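You operate a simulated robot arm through the tools that you are given. There is no shell and no other tool. Be economical: measure what you need, move in short steps, check, and stop when the job is done.

The job below is to be done with a simulated robot arm. You get a single attempt, and the scene is never put back.

JOB
Make the press ready: slip home, guide to 10 EM, pin out, gripper open.
Fine: the slip of the size that the low dial shows; the orange pin stands in the black pin holder.

The check looks at the end state, three seconds after you hand in, the way a careful person would. Anything else that was tipped, shoved, dropped, spilled or broken makes it a failure.

ROBOT AND FRAMES
A 6-joint arm with a two-finger gripper on a trunk, on a base that drives. Base frame: it is fixed to the floor where the robot stands at the start and does not move with it; the origin is under the middle of the robot, x ahead of it, y to its left, z up. Readings come in m, degrees, newtons and seconds.
With the tool pointing down near the work surface it reaches from about 0.1 to 0.84 m from the robot's upright axis, wherever it stands. Its first joint turns from -166.0 to 166.0 degrees. Places, roughly: black pin holder [0.4, -1.3, 0.9]; blue guide slider [0.8, -1, 0.9]; blue slip [0.5, -0.1, 0.9]; lever with the green ball [0.5, -0.9, 1]; low dial [0.7, -0.1, 0.9]; orange pin [0.5, -1.25, 1]; red slip [0.5, -0.1, 0.9]; roller carriage [0.6, -1.3, 1]; sheet of paper (11x21x3 cm) [0.5, -0.6, 0.8]; yellow slip [0.5, -0.2, 0.9]. Payload 1.66 kg.
The tool frame sits at the grasp point between the pads (the TCP): z along the fingers, y along the line on which they close. The tips reach 0.016 m beyond it. Largest opening 0.111 m; the body of the gripper starts 0.104 m behind the TCP.
Orientation is that of the tool frame in the base frame, as a unit quaternion [x, y, z, w]. With the fingers straight down and closing along the base's y, the tool's x points along the base's -x, its y along +y and its z along -z.

CONTROLS
- The arm moves only by the tool play_rows. Its argument "series" is a list that holds one entry, the list of rows, each a list of 7 numbers: the gripper command, from -1 (shut) to 1 (fully open), values between in proportion, then the shift along the tool's x, y, z in units of 400 mm (1.0 is 400 mm), then the turn, a rotation vector about the tool's x, y, z in units of 180 degrees (1.0 is 180 degrees). In form: [[[grip, tx, ty, tz, rx, ry, rz], ...]]. A call has 1 to 10 rows; each row is the pose to reach, as a shift and turn from the pose commanded when the call began, along the tool's axes at that moment. A call with a number of a shift or a turn outside -1 to 1 is refused whole. A row lasts 0.2 s, in which the tool goes at most 0.05 m and 8.6 degrees; a call with a longer step from one row to the next is refused whole, and so is a gripper value outside its range. A pose out of reach is approached as far as the arm can. The call stops where the force on the tool passes 50 N (or 10 N more than at its start, if that is more) or the arm is blocked; 0.2 s more then pass. The fingers move at their own pace and stop on an object; they squeeze with about 32 N. The grip force told is the motor's: it shows also when the fingers shut on nothing. Time passes only in rows, and 0.2 s behind the last, so rows that repeat a pose let the fingers close. The reply holds the time, the measured pose of the TCP, the force on the tool along the base axes, the opening and the grip force, in the units named above and with some noise, with the torque about the TCP (base axes, N m) and any sound that the robot's microphone picked up, and new pictures: "views" is both (left out), scene, wrist or none.
- Cameras (640 x 400 px; columns grow to the right, rows downward): "scene" is now at [0.0381, 0.1317, 1.5394]; the picture's right is [-0.71, -0.70, 0.00], its down [-0.46, 0.46, -0.76] and it looks along [0.53, -0.54, -0.65] (base axes); focal length 259 px, centre (320, 200). "wrist" rides on the gripper at [0.07, 0.014, -0.143] in the tool frame; the picture's right is [-0.19, 0.98, 0.00], its down [-0.87, -0.17, -0.47] and it looks along [-0.46, -0.09, 0.88] (tool axes); focal length 230 px, centre (320, 200). There is no depth. A picture from a camera that has moved, and an enlarged one, comes with that camera's place and axes in the base frame and with its lens.
- slide_trunk(by): slides the trunk up (or, below 0, down) by that many m; the arm and the scene camera ride with it, the base frame stays. It gives what a move gives, with no picture.
- roll_base(legs): drives the robot by 1 to 6 legs, each [ahead, left, turn to the left] in m, m and degrees, along the robot's own axes; the way and the turn of a leg run together, so that a leg with both is an arc; at most 1.5 m and 180 degrees a leg. The arm and the cameras ride along, it lands a little off, and it stops where it bumps. It gives what a move gives, and a new picture of the scene camera.
- pan_tilt(pan, tilt): turns the head with the scene camera to pan (to the left, within 120 degrees either way) and tilt (down, from -29 to 69), counted from straight ahead of the robot. It gives what a move gives, and a new picture of the scene camera.
- close_up(camera, box): a new picture of the part [left, top, right, bottom] of that camera's present view, enlarged. The clock stands still meanwhile.
- close_job(): hands the job in; it is judged then, once.

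Go step by step. Nothing tells you exact positions but the pictures and the camera data: compare them with the known pose of the tool, close in by small moves and look again before you grip or let go. The budget is 120 turns and 260 pictures, counting those below and the enlarged ones. Unless the task says otherwise, let go and move clear before handing in, and close with one line.

The tools are called after "Call:" as name(argument=value, ...) on one line, values as JSON. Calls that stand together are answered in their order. play_rows: Moves the arm, as the interface text tells. Its arguments: {"type":"object","properties":{"series":{"type":"array","items":{"type":"array","items":{"type":"array","items":{"type":"number"}}}},"views":{"type":"string","enum":["both","scene","wrist","none"]}},"required":["series"]} The other tools are called the same way: slide_trunk (by) slides the trunk up or down; roll_base (legs) drives the base; pan_tilt (pan, tilt) turns the head that bears the scene camera; close_up (camera, box) takes an enlarged picture of a part of a camera's view; close_job () hands the job in.

At the start:

```text
time_s: 0.0
ee_pos: [0.4249, -0.1415, 1.1683]
tool_rot: [0.0, 1.0, -0.001, 0.0]
contact_force: [-0.4, 0.5, -0.1]
ft_torque: [0.03, 0.0, 0.0]
width: 0.1107
grip_force: 0.0
trunk travel left (down, up): [-0.125, 0.465]
robot x, y, heading: [0.0036, -0.0011, -0.0]
head pan, tilt: [-45.2, 40.9]
```

scene: 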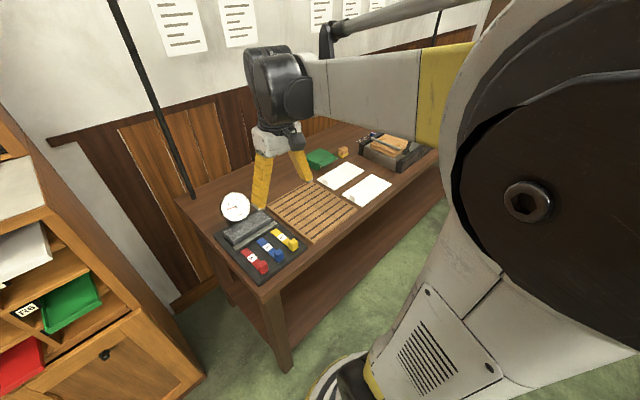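
wrist: 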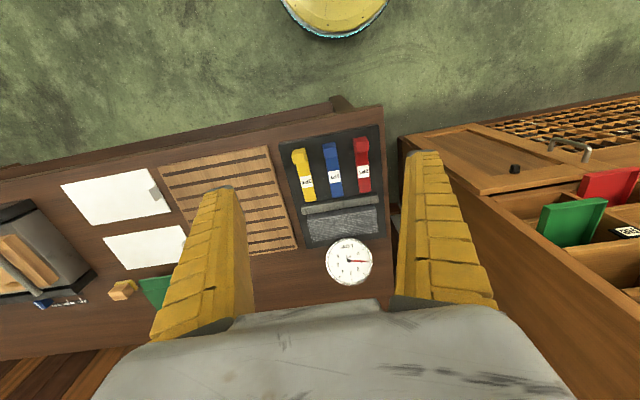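

I see the dial next to a tray with three slips, and the press at the far end of the bench. First I read the dial and the slip labels.

Call:
close_up(camera="wrist", box=[270, 120, 400, 300])

Call:
close_up(camera="scene", box=[200, 180, 320, 290])

Call:
close_up(camera="wrist", box=[0, 180, 200, 320])

Call:
close_up(camera="scene", box=[300, 110, 450, 200])

```text
2.22 times, centred on (335, 210) of wrist
camera zoom: at [0.3553, -0.1275, 1.3105], right [0.19, 0.98, 0.0], down [0.87, -0.17, 0.47], along [0.46, -0.09, -0.88], focal length 511 px, centre (287, 178)
```

zoom: 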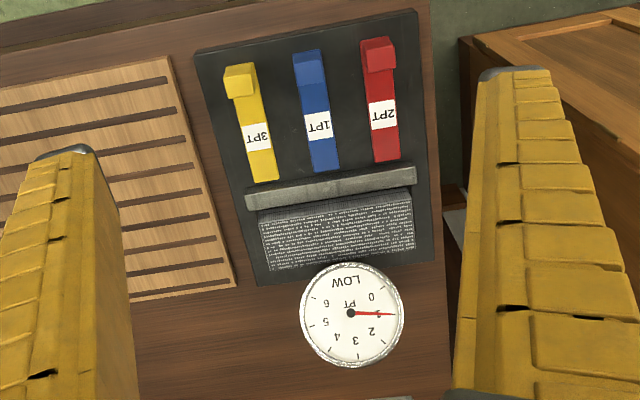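

```text
3.64 times, centred on (260, 235) of scene
camera zoom: at [0.0381, 0.1317, 1.5394], right [-0.71, -0.7, 0.0], down [-0.46, 0.46, -0.76], along [0.53, -0.54, -0.65], focal length 942 px, centre (538, 73)
```

zoom: 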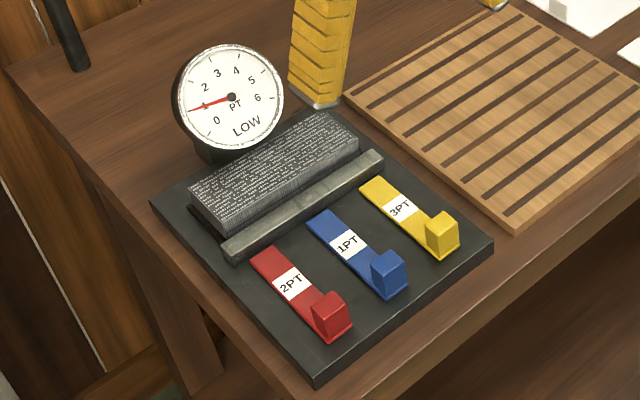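

```text
2.86 times, centred on (100, 250) of wrist
camera zoom: at [0.3553, -0.1275, 1.3105], right [0.19, 0.98, 0.0], down [0.87, -0.17, 0.47], along [0.46, -0.09, -0.88], focal length 657 px, centre (949, 57)
```

zoom: 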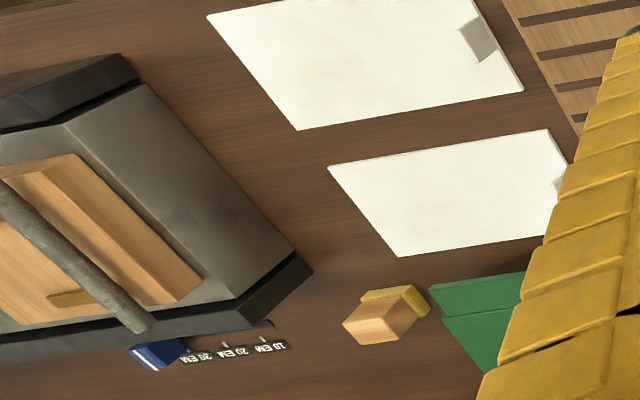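

```text
4.27 times, centred on (375, 155) of scene
camera zoom: at [0.0381, 0.1317, 1.5394], right [-0.71, -0.7, 0.0], down [-0.46, 0.46, -0.76], along [0.53, -0.54, -0.65], focal length 1105 px, centre (85, 392)
```

zoom: 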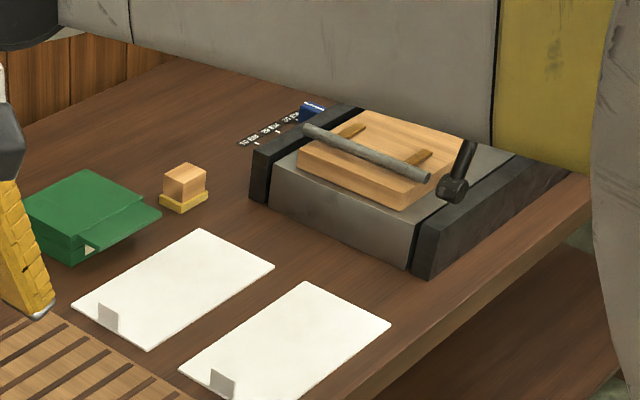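

The low dial needle is on 1, so the blue 1PT slip is the one. It probably slides in +x under the bar and type block until its knob stops. I hover over it with the fingers part open and look closer.

Call:
play_rows(series=[[[-0.28, -0.02, 0.008, 0.1, 0, 0, 0], [-0.28, -0.04, 0.017, 0.2, 0, 0, 0], [-0.28, -0.05, 0.0175, 0.3, 0, 0, 0], [-0.28, -0.05, 0.0175, 0.35, 0, 0, 0], [-0.28, -0.05, 0.0175, 0.35, 0, 0, 0]]])

Call:
close_up(camera="wrist", box=[200, 50, 440, 250])

Call:
close_up(camera="scene", box=[200, 180, 320, 290])

```text
time_s: 1.2
ee_pos: [0.4434, -0.1329, 1.0271]
tool_rot: [0.0, 1.0, 0.0, 0.001]
contact_force: [0.2, -0.2, 1.0]
ft_torque: [0.03, -0.01, 0.02]
width: 0.0426
grip_force: 1.3
trunk travel left (down, up): [-0.125, 0.465]
robot x, y, heading: [0.0045, 0.002, -0.1]
head pan, tilt: [-45.2, 40.9]
camera scene: at [0.038, 0.1318, 1.5395], right [-0.71, -0.7, 0.0], down [-0.46, 0.46, -0.76], along [0.53, -0.54, -0.65], focal length 259 px, centre (320, 200)
camera wrist: at [0.3741, -0.1206, 1.1691], right [0.19, 0.98, 0.0], down [0.87, -0.17, 0.47], along [0.46, -0.09, -0.88], focal length 230 px, centre (320, 200)
```

scene: 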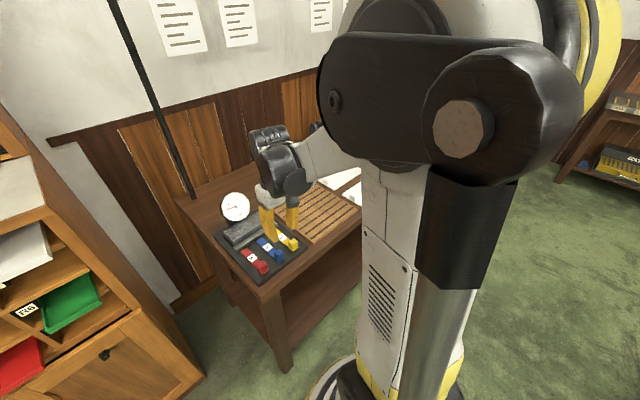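
wrist: 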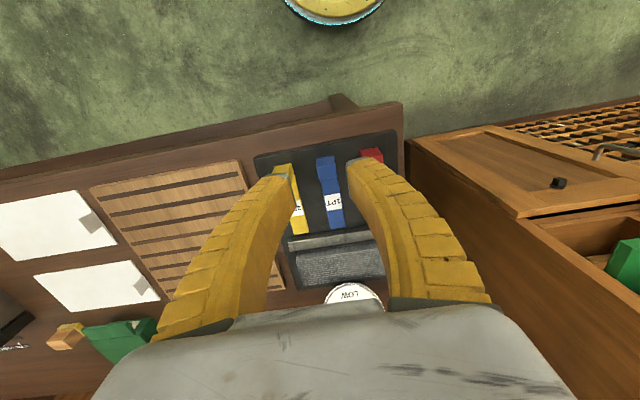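

```text
2.00 times, centred on (320, 150) of wrist
camera zoom: at [0.3741, -0.1206, 1.1691], right [0.19, 0.98, 0.0], down [0.87, -0.17, 0.47], along [0.46, -0.09, -0.88], focal length 460 px, centre (320, 300)
```

zoom: 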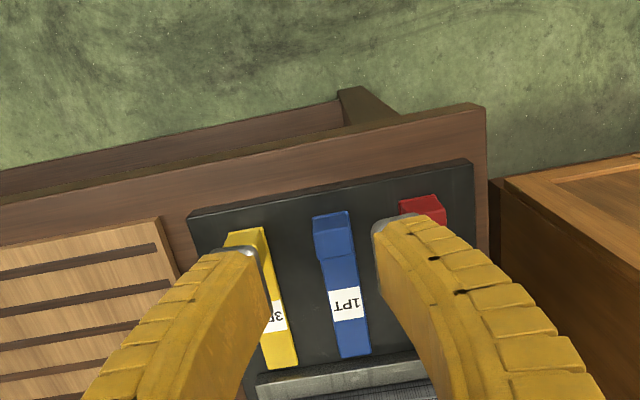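

```text
3.64 times, centred on (260, 235) of scene
camera zoom: at [0.038, 0.1318, 1.5395], right [-0.71, -0.7, 0.0], down [-0.46, 0.46, -0.76], along [0.53, -0.54, -0.65], focal length 942 px, centre (538, 73)
```

zoom: 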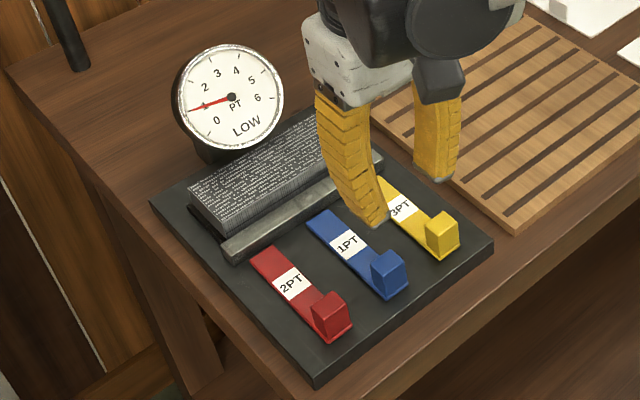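

I triangulate the blue knob at about [0.477, -0.133, 0.885], roughly 2 cm across. I move over it with the fingers set slightly back, and lower to just above gripping height.

Call:
play_rows(series=[[[-0.28, -0.03, 0, 0.1, 0, 0, 0], [-0.28, -0.058, 0, 0.2, 0, 0, 0], [-0.28, -0.058, 0, 0.26, 0, 0, 0], [-0.28, -0.058, 0, 0.31, 0, 0, 0], [-0.28, -0.058, 0, 0.31, 0, 0, 0]]], views="none")

Call:
close_up(camera="wrist", box=[240, 60, 400, 180])

Call:
close_up(camera="scene", box=[210, 190, 310, 280])

```text
time_s: 2.4
ee_pos: [0.4674, -0.1364, 0.9025]
tool_rot: [0.001, 1.0, 0.0, 0.0]
contact_force: [-0.2, -0.6, -0.2]
ft_torque: [0.01, 0.01, -0.02]
width: 0.0425
grip_force: 1.2
trunk travel left (down, up): [-0.125, 0.465]
robot x, y, heading: [0.0008, 0.0042, 0.1]
head pan, tilt: [-45.2, 40.9]
```

```text
3.33 times, centred on (320, 120) of wrist
camera zoom: at [0.3978, -0.1228, 1.0446], right [0.19, 0.98, 0.0], down [0.87, -0.17, 0.47], along [0.46, -0.09, -0.88], focal length 767 px, centre (320, 467)
```

zoom: 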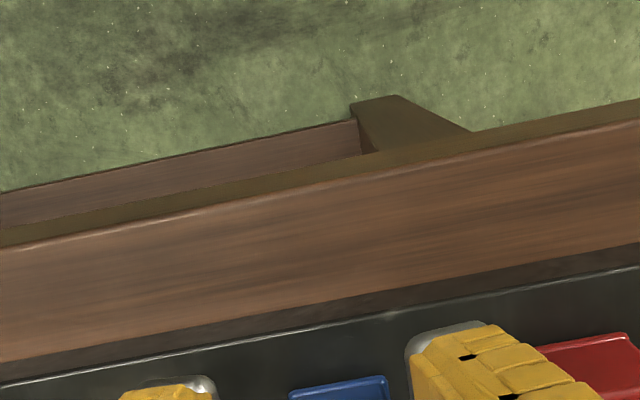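

```text
4.44 times, centred on (260, 235) of scene
camera zoom: at [0.0382, 0.1317, 1.5395], right [-0.71, -0.7, 0.0], down [-0.46, 0.46, -0.76], along [0.53, -0.54, -0.65], focal length 1151 px, centre (587, 44)
```

zoom: 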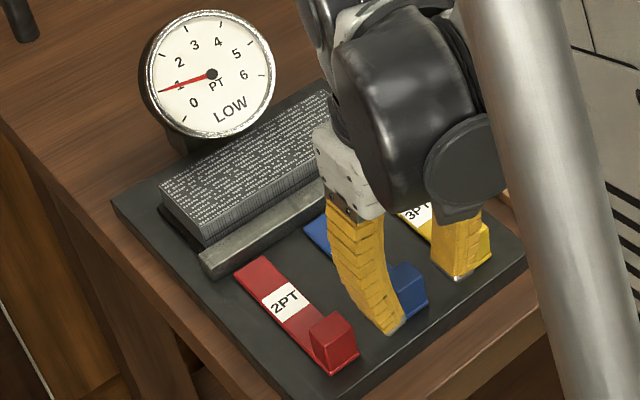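

Call:
close_up(camera="wrist", box=[240, 130, 400, 250])

```text
3.33 times, centred on (320, 190) of wrist
camera zoom: at [0.3978, -0.1228, 1.0446], right [0.19, 0.98, 0.0], down [0.87, -0.17, 0.47], along [0.46, -0.09, -0.88], focal length 767 px, centre (320, 233)
```

zoom: 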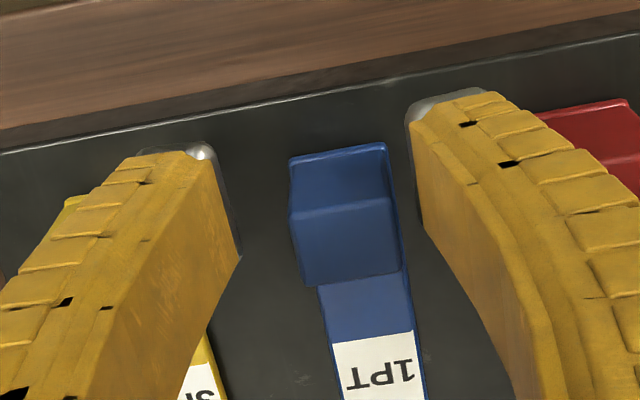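

The knob is centred between the fingers, with its top at about z 0.897 and base at about 0.871. I lower 8 mm, grip it, and check.

Call:
play_rows(series=[[[-0.28, 0, 0.007, 0.012, 0, 0, 0], [-0.28, 0, 0.007, 0.02, 0, 0, 0], [-1, 0, 0.007, 0.02, 0, 0, 0], [-1, 0, 0.007, 0.02, 0, 0, 0]]], views="none")

Call:
close_up(camera="wrist", box=[240, 130, 400, 250])

```text
time_s: 3.4
ee_pos: [0.4692, -0.1329, 0.8971]
tool_rot: [0.001, 1.0, 0.0, 0.001]
contact_force: [2.7, 1.2, 11.8]
ft_torque: [0.01, -0.06, 0.05]
width: 0.0203
grip_force: 34.2
trunk travel left (down, up): [-0.125, 0.465]
robot x, y, heading: [0.0065, 0.0005, 0.4]
head pan, tilt: [-45.2, 40.9]
```

```text
3.33 times, centred on (320, 190) of wrist
camera zoom: at [0.3993, -0.1192, 1.0391], right [0.19, 0.98, 0.0], down [0.87, -0.17, 0.47], along [0.46, -0.09, -0.88], focal length 767 px, centre (320, 233)
```

zoom: 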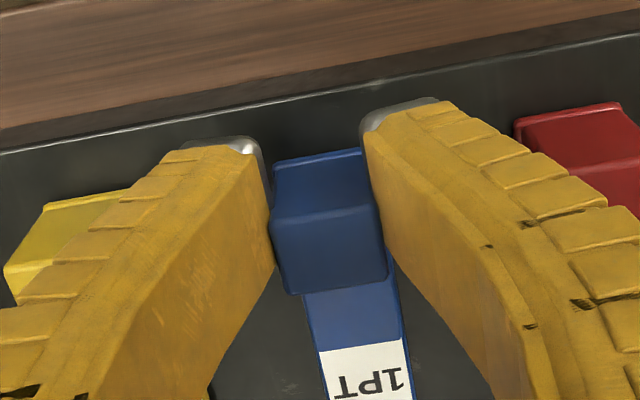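

It is gripped, with the tips pressing lightly on the surface below. I ease up 4 mm and slide the slip 8 cm in +x, watching the force.

Call:
play_rows(series=[[[-1, 0, 0, -0.01, 0, 0, 0], [-1, -0.025, 0, -0.01, 0, 0, 0], [-1, -0.05, 0, -0.01, 0, 0, 0], [-1, -0.075, 0, -0.01, 0, 0, 0], [-1, -0.1, 0, -0.01, 0, 0, 0]]], views="none")

Call:
close_up(camera="wrist", box=[240, 130, 400, 250])

Call:
close_up(camera="scene", box=[210, 190, 310, 280])

```text
time_s: 4.6
ee_pos: [0.5081, -0.1307, 0.8999]
tool_rot: [0.0, 1.0, 0.0, 0.001]
contact_force: [1.2, -16.9, -20.0]
ft_torque: [-0.06, 0.51, -0.11]
width: 0.015
grip_force: 34.4
trunk travel left (down, up): [-0.125, 0.465]
robot x, y, heading: [0.0001, -0.0044, 0.1]
head pan, tilt: [-45.2, 40.9]
```

```text
3.33 times, centred on (320, 190) of wrist
camera zoom: at [0.44, -0.1191, 1.0421], right [0.19, 0.98, 0.0], down [0.87, -0.17, 0.47], along [0.46, -0.09, -0.88], focal length 767 px, centre (320, 233)
```

zoom: 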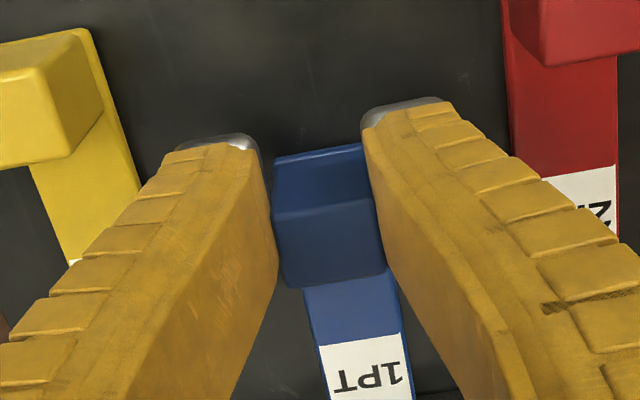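

```text
4.44 times, centred on (260, 235) of scene
camera zoom: at [0.0398, 0.1295, 1.5396], right [-0.71, -0.7, 0.0], down [-0.46, 0.47, -0.75], along [0.53, -0.54, -0.66], focal length 1151 px, centre (587, 44)
```

zoom: 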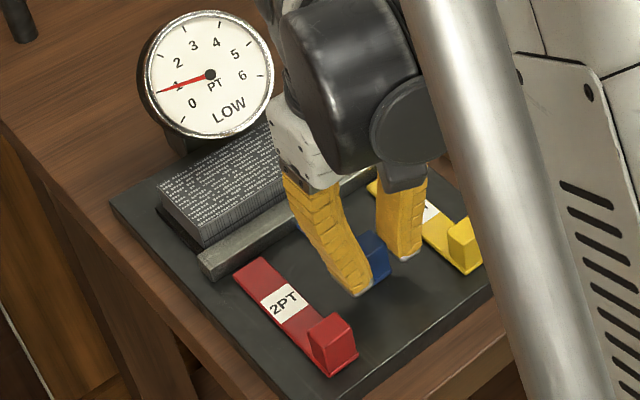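

The slip has entered under the bar, but I am pulling up and sideways a little. I ease down and toward -y, then continue.

Call:
play_rows(series=[[[-1, 0, -0.005, 0.006, 0, 0, 0], [-1, 0, -0.006, 0.006, 0, 0, 0]]], views="none")

```text
time_s: 5.2
ee_pos: [0.509, -0.1313, 0.8983]
tool_rot: [-0.001, 1.0, 0.001, 0.0]
contact_force: [1.4, -4.5, 5.4]
ft_torque: [0.0, -0.01, -0.03]
width: 0.018
grip_force: 33.9
trunk travel left (down, up): [-0.125, 0.465]
robot x, y, heading: [0.0027, -0.0014, -0.3]
head pan, tilt: [-45.2, 40.9]
```

Call:
play_rows(series=[[[-1, -0.025, -0.002, -0.001, 0, 0, 0], [-1, -0.05, -0.002, -0.001, 0, 0, 0], [-1, -0.075, -0.002, -0.001, 0, 0, 0], [-1, -0.1, -0.002, -0.001, 0, 0, 0]]], views="none")

Call:
close_up(camera="wrist", box=[240, 130, 400, 250])

```text
time_s: 6.2
ee_pos: [0.5456, -0.1321, 0.8998]
tool_rot: [0.0, 1.0, 0.001, 0.0]
contact_force: [-28.1, 13.2, -2.7]
ft_torque: [0.04, 0.24, -0.05]
width: 0.0174
grip_force: 33.7
trunk travel left (down, up): [-0.125, 0.465]
robot x, y, heading: [-0.0011, 0.003, 0.1]
head pan, tilt: [-45.2, 40.9]
```

```text
3.33 times, centred on (320, 190) of wrist
camera zoom: at [0.4761, -0.1195, 1.0418], right [0.19, 0.98, 0.0], down [0.87, -0.17, 0.47], along [0.46, -0.09, -0.88], focal length 767 px, centre (320, 233)
```

zoom: 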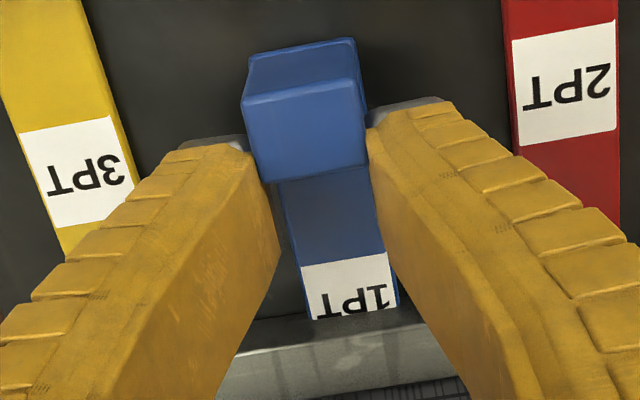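

The slip stopped and my fingers slid past its knob; it moved about 5 cm. I open the gripper, rise, and look at the bar and block before pushing more.

Call:
play_rows(series=[[[-0.28, 0, 0, 0, 0, 0, 0], [-0.28, 0, 0, 0, 0, 0, 0], [-0.28, 0.05, 0, -0.1, 0, 0, 0], [-0.28, 0.15, 0, -0.2, 0, 0, 0], [-0.28, 0.25, 0, -0.25, 0, 0, 0], [-1, 0.25, 0, -0.25, 0, 0, 0]]], views="none")

Call:
close_up(camera="wrist", box=[220, 80, 420, 240])

Call:
close_up(camera="scene", box=[210, 190, 310, 280])

```text
refused: row 4 steps farther than a row can; nothing moved
```

```text
2.50 times, centred on (320, 160) of wrist
camera zoom: at [0.4761, -0.1195, 1.0418], right [0.19, 0.98, 0.0], down [0.87, -0.17, 0.47], along [0.46, -0.09, -0.88], focal length 575 px, centre (320, 300)
```

zoom: 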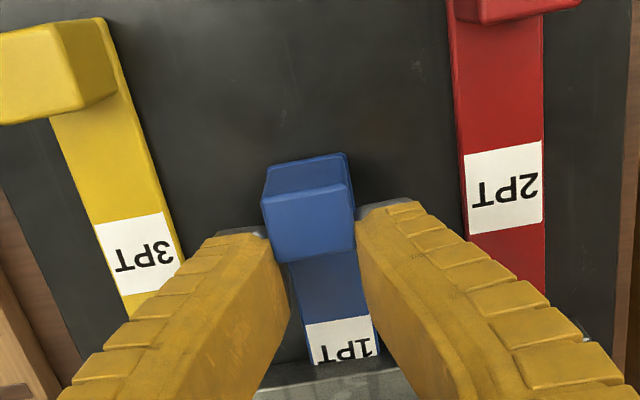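

```text
4.44 times, centred on (260, 235) of scene
camera zoom: at [0.0352, 0.1333, 1.5393], right [-0.71, -0.71, 0.0], down [-0.46, 0.46, -0.76], along [0.53, -0.54, -0.65], focal length 1151 px, centre (587, 44)
```

zoom: 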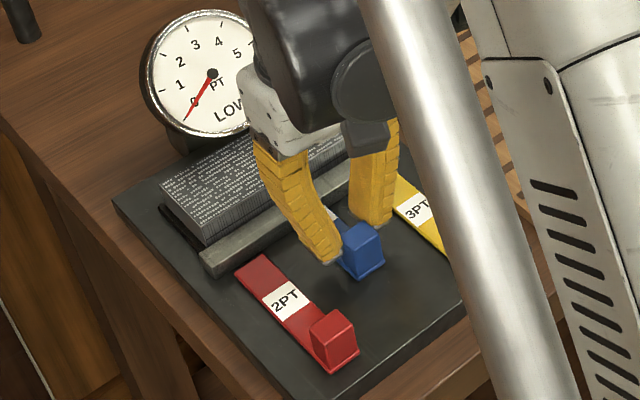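

The low dial now reads 0, so the slip is under the form. I let go, come in behind the knob with closed fingers, and confirm it is against its stop.

Call:
play_rows(series=[[[-0.28, 0, 0, 0, 0, 0, 0], [-0.28, 0, 0, 0, 0, 0, 0], [-0.28, 0.04, 0, -0.1, 0, 0, 0], [-0.28, 0.1, 0, -0.2, 0, 0, 0], [-0.28, 0.16, 0, -0.2, 0, 0, 0], [-1, 0.16, 0, -0.2, 0, 0, 0], [-1, 0.16, 0, -0.2, 0, 0, 0]]], views="none")

Call:
close_up(camera="wrist", box=[220, 100, 420, 260])

Call:
close_up(camera="scene", box=[210, 190, 310, 280])

```text
time_s: 7.8
ee_pos: [0.4816, -0.1348, 0.9804]
tool_rot: [0.0, 1.0, 0.0, -0.001]
contact_force: [-0.2, 0.5, -0.5]
ft_torque: [-0.03, 0.04, 0.04]
width: 0.0
grip_force: 28.9
trunk travel left (down, up): [-0.125, 0.465]
robot x, y, heading: [0.0008, 0.004, -0.3]
head pan, tilt: [-45.2, 40.9]
```

```text
2.50 times, centred on (320, 180) of wrist
camera zoom: at [0.4128, -0.122, 1.1219], right [0.19, 0.98, 0.0], down [0.87, -0.17, 0.47], along [0.46, -0.09, -0.88], focal length 575 px, centre (320, 250)
```

zoom: 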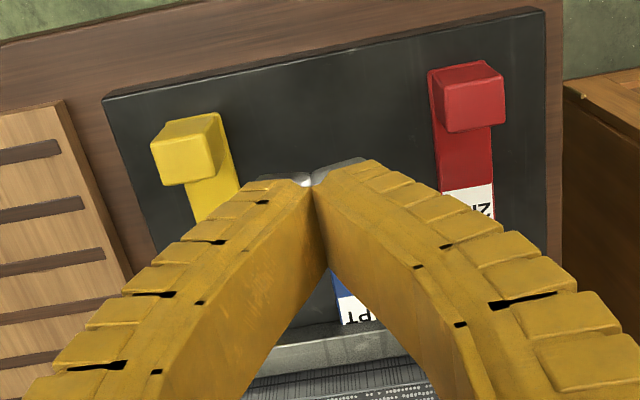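

```text
4.44 times, centred on (260, 235) of scene
camera zoom: at [0.0382, 0.1318, 1.5394], right [-0.71, -0.7, 0.0], down [-0.46, 0.46, -0.76], along [0.53, -0.54, -0.65], focal length 1151 px, centre (587, 44)
```

zoom: 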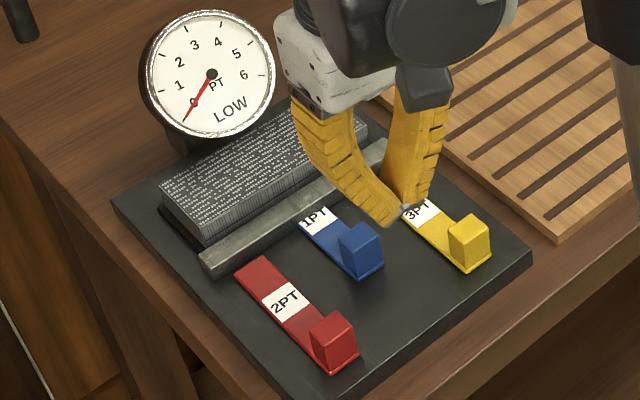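

Call:
play_rows(series=[[[-1, 0, 0, 0.1, 0, 0, 0], [-1, 0, 0, 0.195, 0, 0, 0], [-1, -0.03, 0, 0.195, 0, 0, 0], [-1, -0.05, 0, 0.195, 0, 0, 0], [-1, -0.07, 0, 0.195, 0, 0, 0], [-1, -0.09, 0, 0.195, 0, 0, 0]]], views="none")

Call:
close_up(camera="scene", box=[210, 190, 310, 280])

```text
time_s: 9.1
ee_pos: [0.5054, -0.1328, 0.8997]
tool_rot: [-0.001, 1.0, 0.001, -0.007]
contact_force: [-14.8, 1.7, -2.2]
ft_torque: [-0.03, 0.05, 0.03]
width: 0.006
grip_force: 28.4
trunk travel left (down, up): [-0.125, 0.465]
robot x, y, heading: [0.0006, 0.0006, 0.0]
head pan, tilt: [-45.2, 40.9]
stopped in row 6: the force on the tool passed its limit at 62 N (the readings are from after the stop); the commanded pose is now the measured one
```

```text
4.44 times, centred on (260, 235) of scene
camera zoom: at [0.0353, 0.1322, 1.5396], right [-0.71, -0.7, 0.0], down [-0.46, 0.46, -0.76], along [0.53, -0.54, -0.65], focal length 1151 px, centre (587, 44)
```

zoom: 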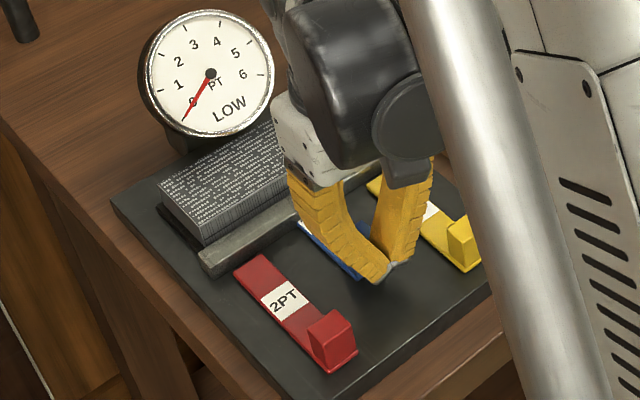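

The slip stops hard at 62 N and the dial reads 0, so it is home. I back off, rise to carry height, and drive right toward the press.

Call:
play_rows(series=[[[-1, 0.03, 0, 0, 0, 0, 0], [-1, 0.06, 0, -0.08, 0, 0, 0], [-1, 0.1, 0, -0.19, 0, 0, 0], [-1, 0.15, 0, -0.3, 0, 0, 0], [-1, 0.2, 0, -0.41, 0, 0, 0], [-1, 0.25, 0, -0.52, 0, 0, 0], [-1, 0.3, 0, -0.63, 0, 0, 0], [-1, 0.35, 0, -0.74, 0, 0, 0], [-1, 0.35, 0, -0.85, 0, 0, 0]]], views="scene")

Call:
close_up(camera="scene", box=[210, 190, 310, 280])

```text
time_s: 11.1
ee_pos: [0.3682, -0.1347, 1.2415]
tool_rot: [0.0, 1.0, 0.001, -0.007]
contact_force: [-1.1, -0.9, 1.0]
ft_torque: [0.0, 0.0, 0.02]
width: 0.0
grip_force: 28.5
trunk travel left (down, up): [-0.125, 0.465]
robot x, y, heading: [-0.0005, 0.0002, 0.1]
head pan, tilt: [-45.2, 40.9]
camera scene: at [0.0373, 0.1319, 1.5394], right [-0.71, -0.7, 0.0], down [-0.46, 0.46, -0.76], along [0.53, -0.54, -0.65], focal length 259 px, centre (320, 200)
```

scene: 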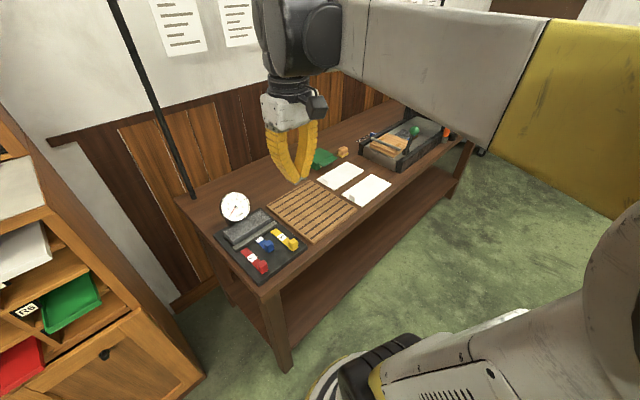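

```text
4.44 times, centred on (260, 235) of scene
camera zoom: at [0.0373, 0.1319, 1.5394], right [-0.71, -0.7, 0.0], down [-0.46, 0.46, -0.76], along [0.53, -0.54, -0.65], focal length 1151 px, centre (587, 44)
```

zoom: 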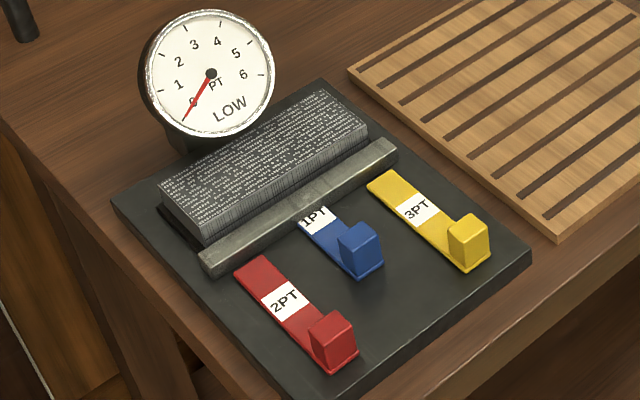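

Call:
roll_base(legs=[[0, -0.95, 0]])

Call:
close_up(camera="wrist", box=[0, 0, 640, 400])

```text
time_s: 16.2
ee_pos: [0.3678, -1.1097, 1.2423]
tool_rot: [0.001, 1.0, 0.0, -0.006]
contact_force: [0.3, -1.0, -0.4]
ft_torque: [-0.01, -0.02, 0.02]
width: 0.0001
grip_force: 28.6
trunk travel left (down, up): [-0.125, 0.465]
robot x, y, heading: [-0.0002, -0.9726, 0.1]
head pan, tilt: [-45.2, 40.9]
camera scene: at [0.037, -0.8432, 1.5395], right [-0.71, -0.7, 0.0], down [-0.46, 0.47, -0.76], along [0.53, -0.54, -0.66], focal length 259 px, centre (320, 200)
```

scene: 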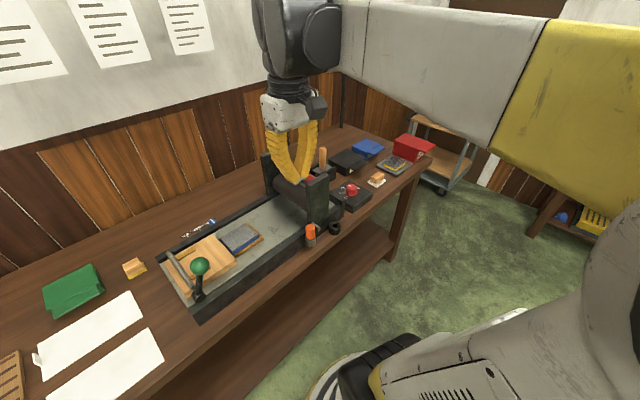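

```text
1.00 times, centred on (320, 200) of wrist (not enlarged: the box is as wide or as high as the picture)
camera zoom: at [0.301, -1.0979, 1.3848], right [0.19, 0.98, 0.0], down [0.87, -0.17, 0.46], along [0.45, -0.09, -0.89], focal length 230 px, centre (320, 200)
```

zoom: 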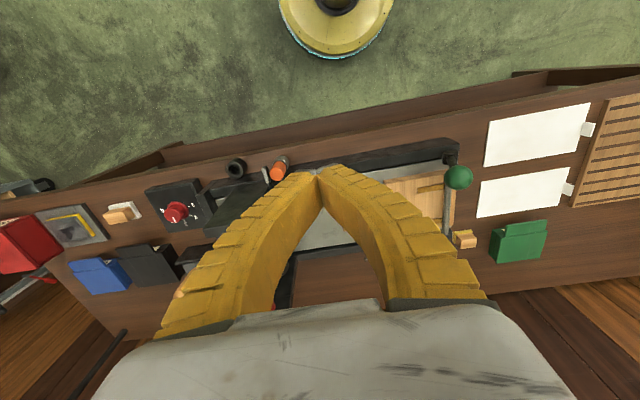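

The press is in view, with the orange pin, the black holder and the EM scale. I zoom in on each.

Call:
close_up(camera="scene", box=[250, 145, 400, 255])

Call:
close_up(camera="scene", box=[150, 200, 270, 310])

Call:
close_up(camera="wrist", box=[140, 130, 320, 260])

```text
3.64 times, centred on (325, 200) of scene
camera zoom: at [0.037, -0.8432, 1.5395], right [-0.71, -0.7, 0.0], down [-0.46, 0.47, -0.76], along [0.53, -0.54, -0.66], focal length 942 px, centre (302, 200)
```

zoom: 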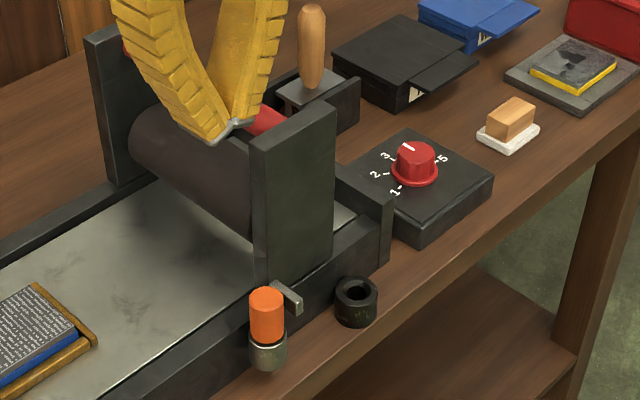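

```text
3.64 times, centred on (210, 255) of scene
camera zoom: at [0.037, -0.8432, 1.5395], right [-0.71, -0.7, 0.0], down [-0.46, 0.47, -0.76], along [0.53, -0.54, -0.66], focal length 942 px, centre (720, 0)
```

zoom: 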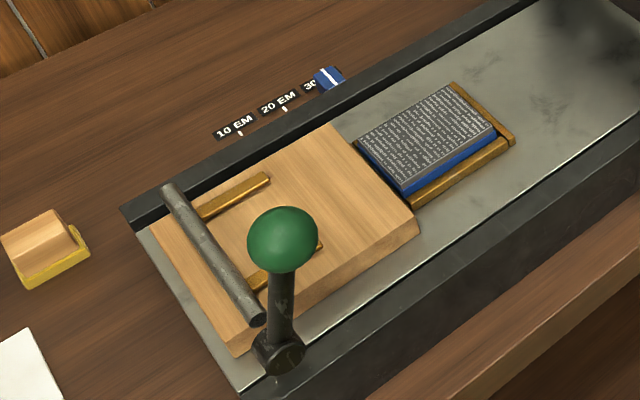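

```text
3.08 times, centred on (230, 195) of wrist
camera zoom: at [0.301, -1.0979, 1.3848], right [0.19, 0.98, 0.0], down [0.87, -0.17, 0.46], along [0.45, -0.09, -0.89], focal length 708 px, centre (597, 215)
```

zoom: 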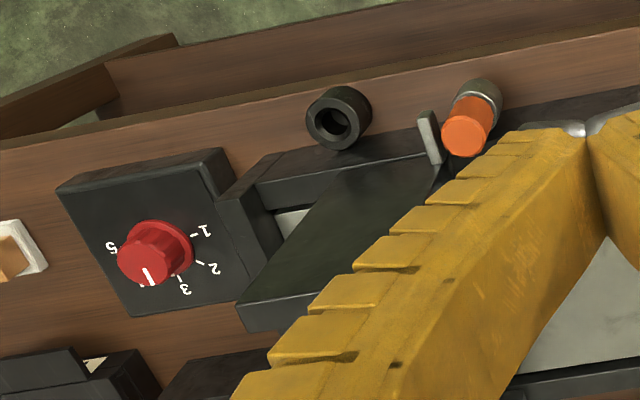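

Triangulated positions: pin top at about [0.449, -1.217, 0.945], holder rim at about [0.443, -1.326, 0.872], and the tongue beside the pin topping out near z 0.92. The carriage cheek is just behind at x 0.47, so I lean the gripper back 20° and hover short of the pin.

Call:
play_rows(series=[[[0, -0.02, -0.045, 0.086, 0, -0.02, 0], [0, -0.04, -0.09, 0.172, 0, -0.04, 0], [0, -0.06, -0.134, 0.258, 0, -0.06, 0], [0, -0.08, -0.18, 0.344, 0, -0.08, 0], [0, -0.1, -0.225, 0.43, 0, -0.1, 0], [0, -0.1175, -0.268, 0.515, 0, -0.115, 0], [0, -0.1175, -0.268, 0.515, 0, -0.115, 0]]])

Call:
close_up(camera="wrist", box=[220, 100, 420, 240])

Call:
close_up(camera="scene", box=[250, 145, 400, 255])

```text
time_s: 17.8
ee_pos: [0.4123, -1.2194, 1.0353]
tool_rot: [0.001, 0.985, 0.001, 0.174]
contact_force: [-0.2, 0.8, -0.5]
ft_torque: [-0.03, 0.01, -0.02]
width: 0.0578
grip_force: 1.5
trunk travel left (down, up): [-0.125, 0.465]
robot x, y, heading: [-0.0035, -0.9729, -0.3]
head pan, tilt: [-45.2, 40.9]
camera scene: at [0.0371, -0.843, 1.5395], right [-0.71, -0.7, 0.0], down [-0.46, 0.46, -0.76], along [0.53, -0.54, -0.65], focal length 259 px, centre (320, 200)
camera wrist: at [0.2989, -1.2063, 1.1448], right [0.18, 0.98, 0.07], down [0.65, -0.17, 0.74], along [0.74, -0.09, -0.67], focal length 230 px, centre (320, 200)
```

scene: 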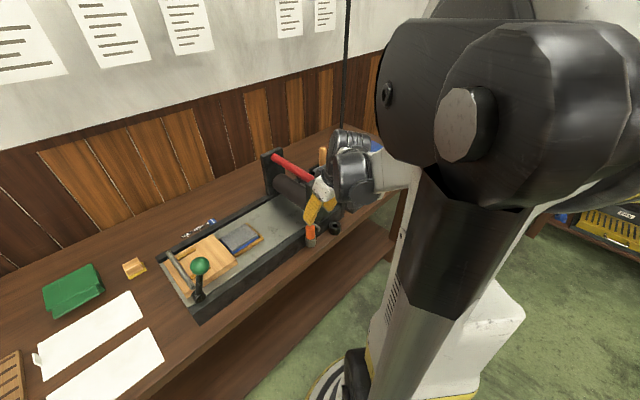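
wrist: 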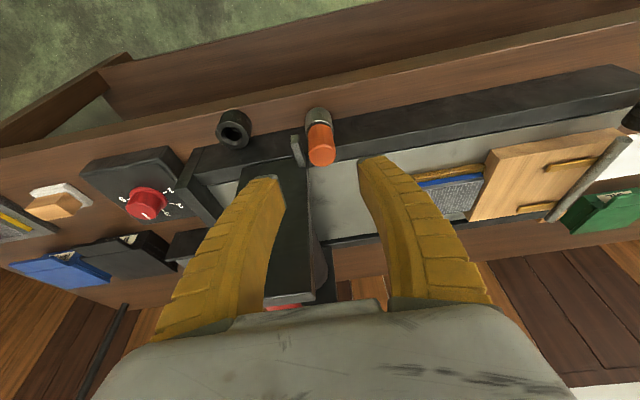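

```text
2.86 times, centred on (320, 170) of wrist
camera zoom: at [0.2989, -1.2063, 1.1448], right [0.18, 0.98, 0.07], down [0.65, -0.17, 0.74], along [0.74, -0.09, -0.67], focal length 657 px, centre (320, 286)
```

zoom: 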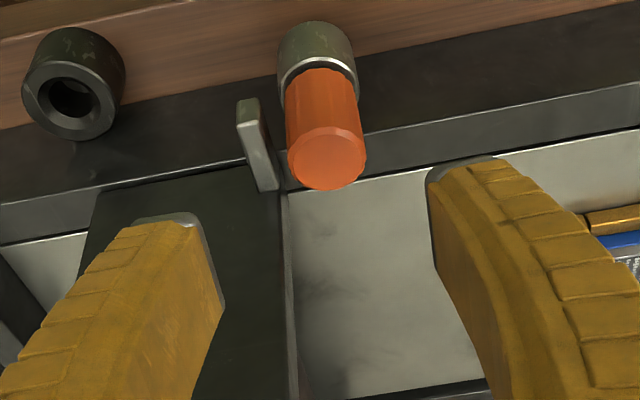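

```text
3.64 times, centred on (325, 200) of scene
camera zoom: at [0.0371, -0.843, 1.5395], right [-0.71, -0.7, 0.0], down [-0.46, 0.46, -0.76], along [0.53, -0.54, -0.65], focal length 942 px, centre (302, 200)
```

zoom: 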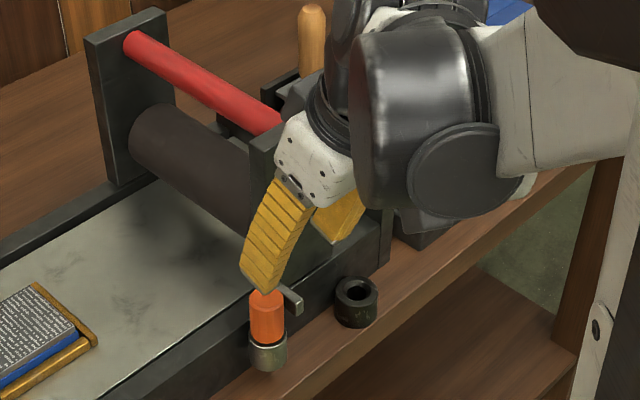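

The pin position is confirmed. I descend along the tool axis onto the upper 2 cm of the head, keeping the tips above the tongue.

Call:
play_rows(series=[[[-0.15, -0.005, 0.003, 0.08, 0, 0, 0], [-0.15, -0.01, 0.003, 0.15, 0, 0, 0], [-0.15, -0.01, 0.003, 0.2, 0, 0, 0], [-0.15, -0.0105, 0.003, 0.247, 0, 0, 0], [-0.15, -0.0105, 0.003, 0.247, 0, 0, 0]]], views="none")

Call:
close_up(camera="wrist", box=[220, 100, 420, 240])

Call:
close_up(camera="scene", box=[250, 145, 400, 255])

```text
time_s: 19.0
ee_pos: [0.4499, -1.2151, 0.9466]
tool_rot: [0.001, 0.985, 0.0, 0.174]
contact_force: [4.2, -2.4, 24.3]
ft_torque: [-0.83, 0.05, -0.2]
width: 0.0515
grip_force: 2.8
trunk travel left (down, up): [-0.125, 0.465]
robot x, y, heading: [0.0005, -0.9753, 0.1]
head pan, tilt: [-45.2, 40.9]
```

```text
2.86 times, centred on (320, 170) of wrist
camera zoom: at [0.3361, -1.2024, 1.0564], right [0.18, 0.98, 0.07], down [0.65, -0.17, 0.74], along [0.74, -0.09, -0.67], focal length 657 px, centre (320, 286)
```

zoom: 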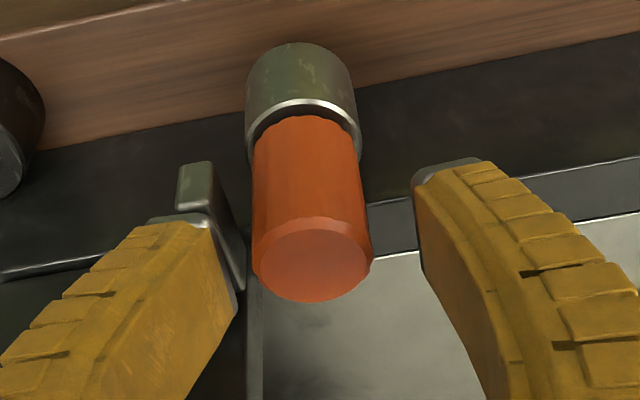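

```text
3.64 times, centred on (325, 200) of scene
camera zoom: at [0.0359, -0.8423, 1.5397], right [-0.71, -0.7, 0.0], down [-0.46, 0.46, -0.76], along [0.53, -0.54, -0.65], focal length 942 px, centre (302, 200)
```

zoom: 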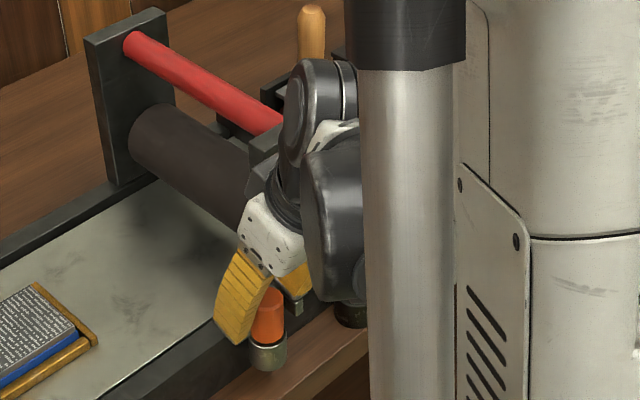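

The -y finger touched the tongue at about 24 N. I raise 8 mm clear of it, recentre by 2 mm and close on the head there.

Call:
play_rows(series=[[[-0.15, -0.0068, 0, -0.0188, 0, 0, 0], [-0.3, -0.0068, -0.005, -0.0188, 0, 0, 0], [-1, -0.0068, -0.005, -0.0188, 0, 0, 0], [-1, -0.0068, -0.005, -0.0188, 0, 0, 0]]], views="none")

Call:
close_up(camera="wrist", box=[220, 100, 420, 240])

```text
time_s: 20.0
ee_pos: [0.4511, -1.2167, 0.9519]
tool_rot: [0.001, 0.985, 0.001, 0.173]
contact_force: [-2.3, 5.1, 0.4]
ft_torque: [0.05, 0.68, -0.04]
width: 0.0252
grip_force: 32.1
trunk travel left (down, up): [-0.125, 0.465]
robot x, y, heading: [-0.003, -0.9745, -0.0]
head pan, tilt: [-45.2, 40.9]
```

```text
2.86 times, centred on (320, 170) of wrist
camera zoom: at [0.3363, -1.2045, 1.0624], right [0.18, 0.98, 0.07], down [0.65, -0.17, 0.74], along [0.74, -0.09, -0.67], focal length 657 px, centre (320, 286)
```

zoom: 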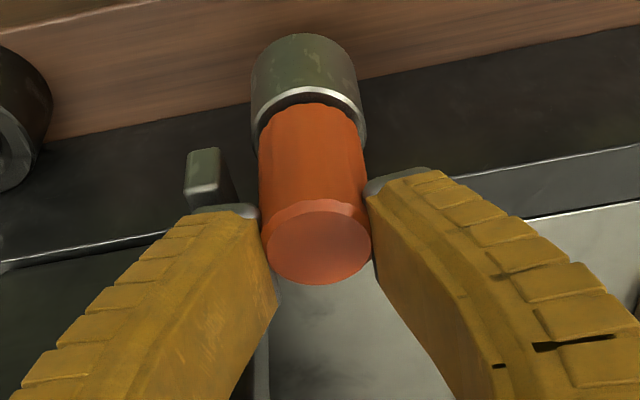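

The head is gripped at 25 mm. I lift straight up 4 cm gently and check.

Call:
play_rows(series=[[[-1, -0.0086, 0, -0.0235, 0, 0, 0], [-1, -0.0171, 0, -0.047, 0, 0, 0], [-1, -0.0257, 0, -0.0705, 0, 0, 0], [-1, -0.0342, 0, -0.094, 0, 0, 0]]], views="none")

Call:
close_up(camera="wrist", box=[220, 100, 420, 240])

Call:
close_up(camera="scene", box=[250, 145, 400, 255])

```text
time_s: 21.0
ee_pos: [0.4518, -1.2166, 0.9945]
tool_rot: [0.001, 0.985, 0.001, 0.174]
contact_force: [-0.3, -0.3, -0.7]
ft_torque: [0.01, 0.0, -0.02]
width: 0.0194
grip_force: 32.1
trunk travel left (down, up): [-0.125, 0.465]
robot x, y, heading: [0.0021, -0.9719, 0.0]
head pan, tilt: [-45.2, 40.9]
```

```text
2.86 times, centred on (320, 170) of wrist
camera zoom: at [0.3379, -1.2047, 1.103], right [0.18, 0.98, 0.07], down [0.65, -0.17, 0.74], along [0.74, -0.09, -0.67], focal length 657 px, centre (320, 286)
```

zoom: 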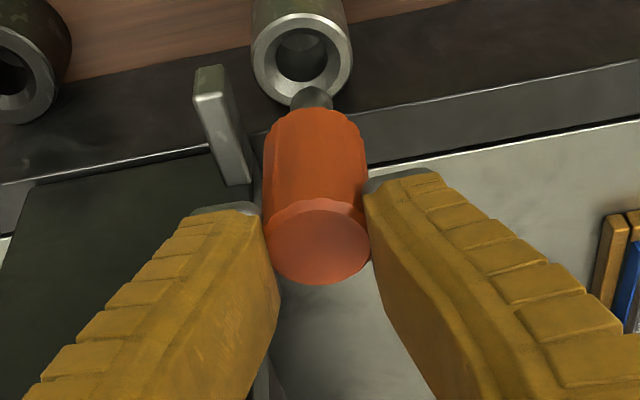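

```text
3.64 times, centred on (325, 200) of scene
camera zoom: at [0.0371, -0.8429, 1.5395], right [-0.71, -0.7, 0.0], down [-0.46, 0.46, -0.76], along [0.53, -0.54, -0.65], focal length 942 px, centre (302, 200)
```

zoom: 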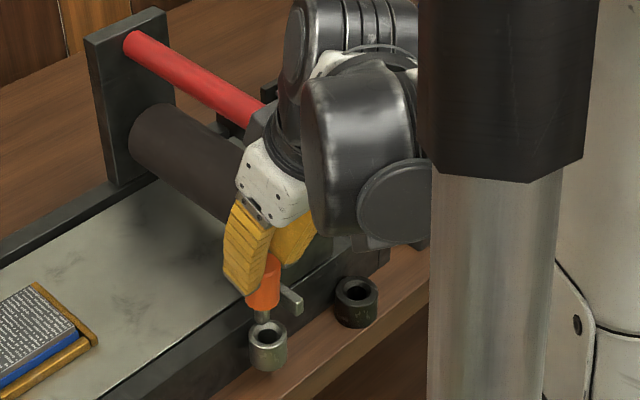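

The pin is out of its socket and held upright. I lift 6 cm more, then carry it 11 cm in -y to above the holder.

Call:
play_rows(series=[[[-1, -0.025, 0, -0.07, 0, 0, 0], [-1, -0.0513, 0, -0.141, 0, 0, 0], [-1, -0.04, -0.07, -0.146, 0, 0, 0], [-1, -0.037, -0.14, -0.146, 0, 0, 0], [-1, -0.037, -0.21, -0.146, 0, 0, 0], [-1, -0.037, -0.28, -0.146, 0, 0, 0], [-1, -0.037, -0.28, -0.146, 0, 0, 0]]], views="none")

Call:
close_up(camera="wrist", box=[220, 60, 420, 220])

Call:
close_up(camera="scene", box=[270, 155, 400, 255])

```text
time_s: 22.6
ee_pos: [0.4473, -1.3324, 1.0523]
tool_rot: [0.0, 0.985, 0.001, 0.174]
contact_force: [-1.1, -1.3, -1.9]
ft_torque: [-0.01, 0.0, -0.01]
width: 0.0178
grip_force: 32.3
trunk travel left (down, up): [-0.125, 0.465]
robot x, y, heading: [0.0011, -0.9738, -0.1]
head pan, tilt: [-45.2, 40.9]
```

```text
2.50 times, centred on (320, 140) of wrist
camera zoom: at [0.3333, -1.3199, 1.1626], right [0.18, 0.98, 0.07], down [0.65, -0.17, 0.74], along [0.74, -0.09, -0.67], focal length 575 px, centre (320, 350)
```

zoom: 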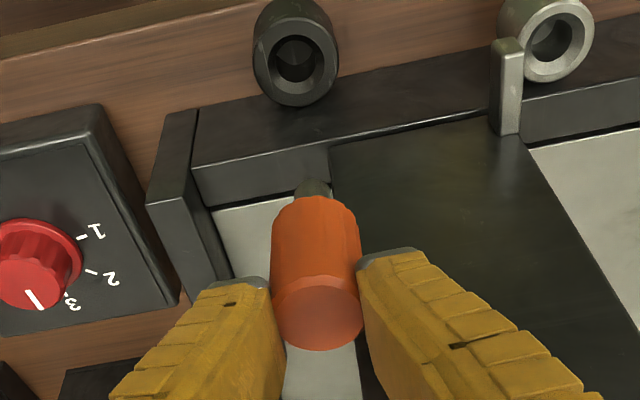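

```text
4.00 times, centred on (335, 205) of scene
camera zoom: at [0.0371, -0.8429, 1.5395], right [-0.71, -0.7, 0.0], down [-0.46, 0.46, -0.76], along [0.53, -0.54, -0.65], focal length 1036 px, centre (260, 180)
```

zoom: 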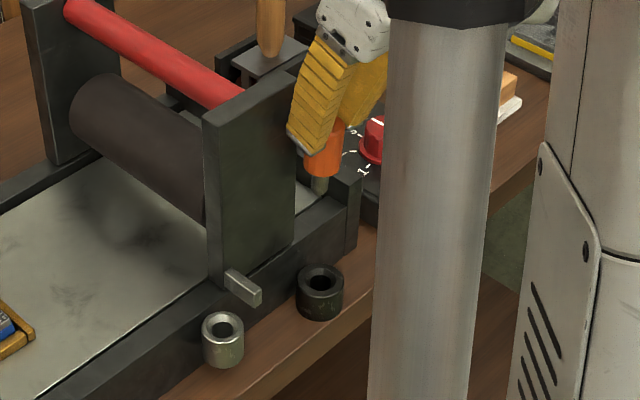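

The holder hole should be at about [0.443, -1.331, 0.88], and the pin tip hangs about 66 mm below the TCP. I lower until the tip is about 1 cm above the rim and recheck alignment.

Call:
play_rows(series=[[[-1, 0.03, 0.005, 0.07, 0, 0, 0], [-1, 0.06, 0.005, 0.14, 0, 0, 0], [-1, 0.0857, 0.005, 0.213, 0, 0, 0], [-1, 0.0857, 0.005, 0.213, 0, 0, 0]]], views="none")

Call:
close_up(camera="wrist", box=[260, 80, 380, 180])

Call:
close_up(camera="scene", box=[300, 185, 370, 245])

```text
time_s: 23.6
ee_pos: [0.4447, -1.3287, 0.9584]
tool_rot: [0.001, 0.985, 0.001, 0.173]
contact_force: [-0.2, -0.2, -0.6]
ft_torque: [-0.01, 0.01, 0.0]
width: 0.0177
grip_force: 31.8
trunk travel left (down, up): [-0.125, 0.465]
robot x, y, heading: [-0.0038, -0.9732, 0.2]
head pan, tilt: [-45.2, 40.9]
```

```text
4.00 times, centred on (320, 130) of wrist
camera zoom: at [0.3292, -1.3165, 1.0685], right [0.18, 0.98, 0.07], down [0.65, -0.17, 0.74], along [0.74, -0.09, -0.67], focal length 920 px, centre (320, 480)
```

zoom: 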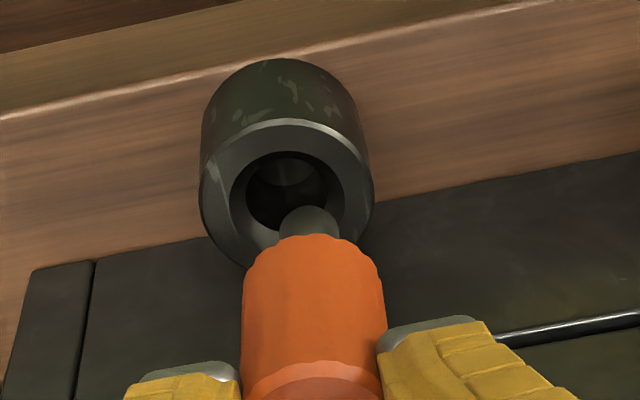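

```text
6.67 times, centred on (335, 215) of scene
camera zoom: at [0.0371, -0.843, 1.5395], right [-0.71, -0.7, 0.0], down [-0.46, 0.46, -0.76], along [0.53, -0.54, -0.65], focal length 1727 px, centre (220, 100)
```

zoom: 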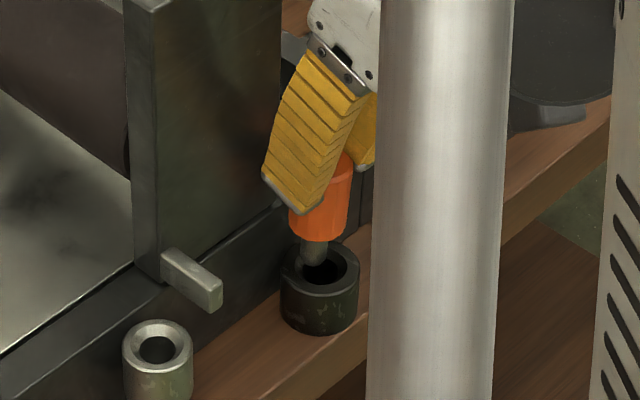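

Call:
close_up(camera="wrist", box=[295, 90, 345, 145])

Call:
close_up(camera="scene", box=[322, 208, 356, 236])

```text
7.27 times, centred on (320, 118) of wrist
camera zoom: at [0.3292, -1.3165, 1.0685], right [0.18, 0.98, 0.07], down [0.65, -0.17, 0.74], along [0.74, -0.09, -0.67], focal length 1673 px, centre (320, 800)
```

zoom: 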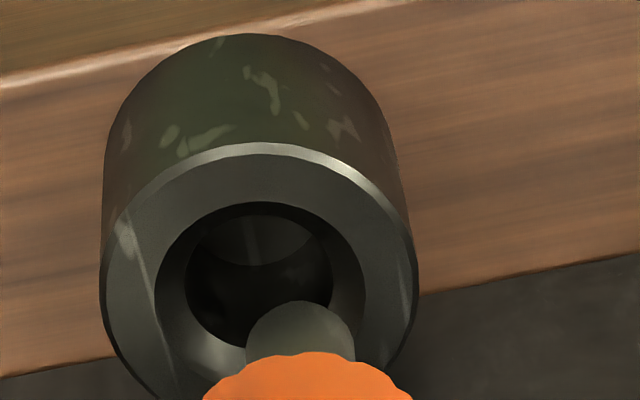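

```text
14.29 times, centred on (339, 222) of scene
camera zoom: at [0.0371, -0.843, 1.5395], right [-0.71, -0.7, 0.0], down [-0.46, 0.46, -0.76], along [0.53, -0.54, -0.65], focal length 3700 px, centre (49, -114)
```

zoom: 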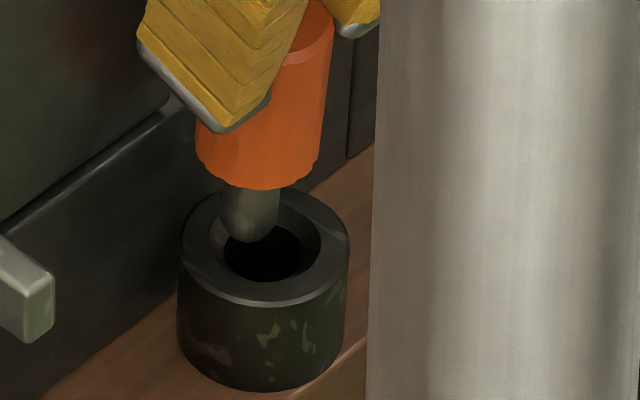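

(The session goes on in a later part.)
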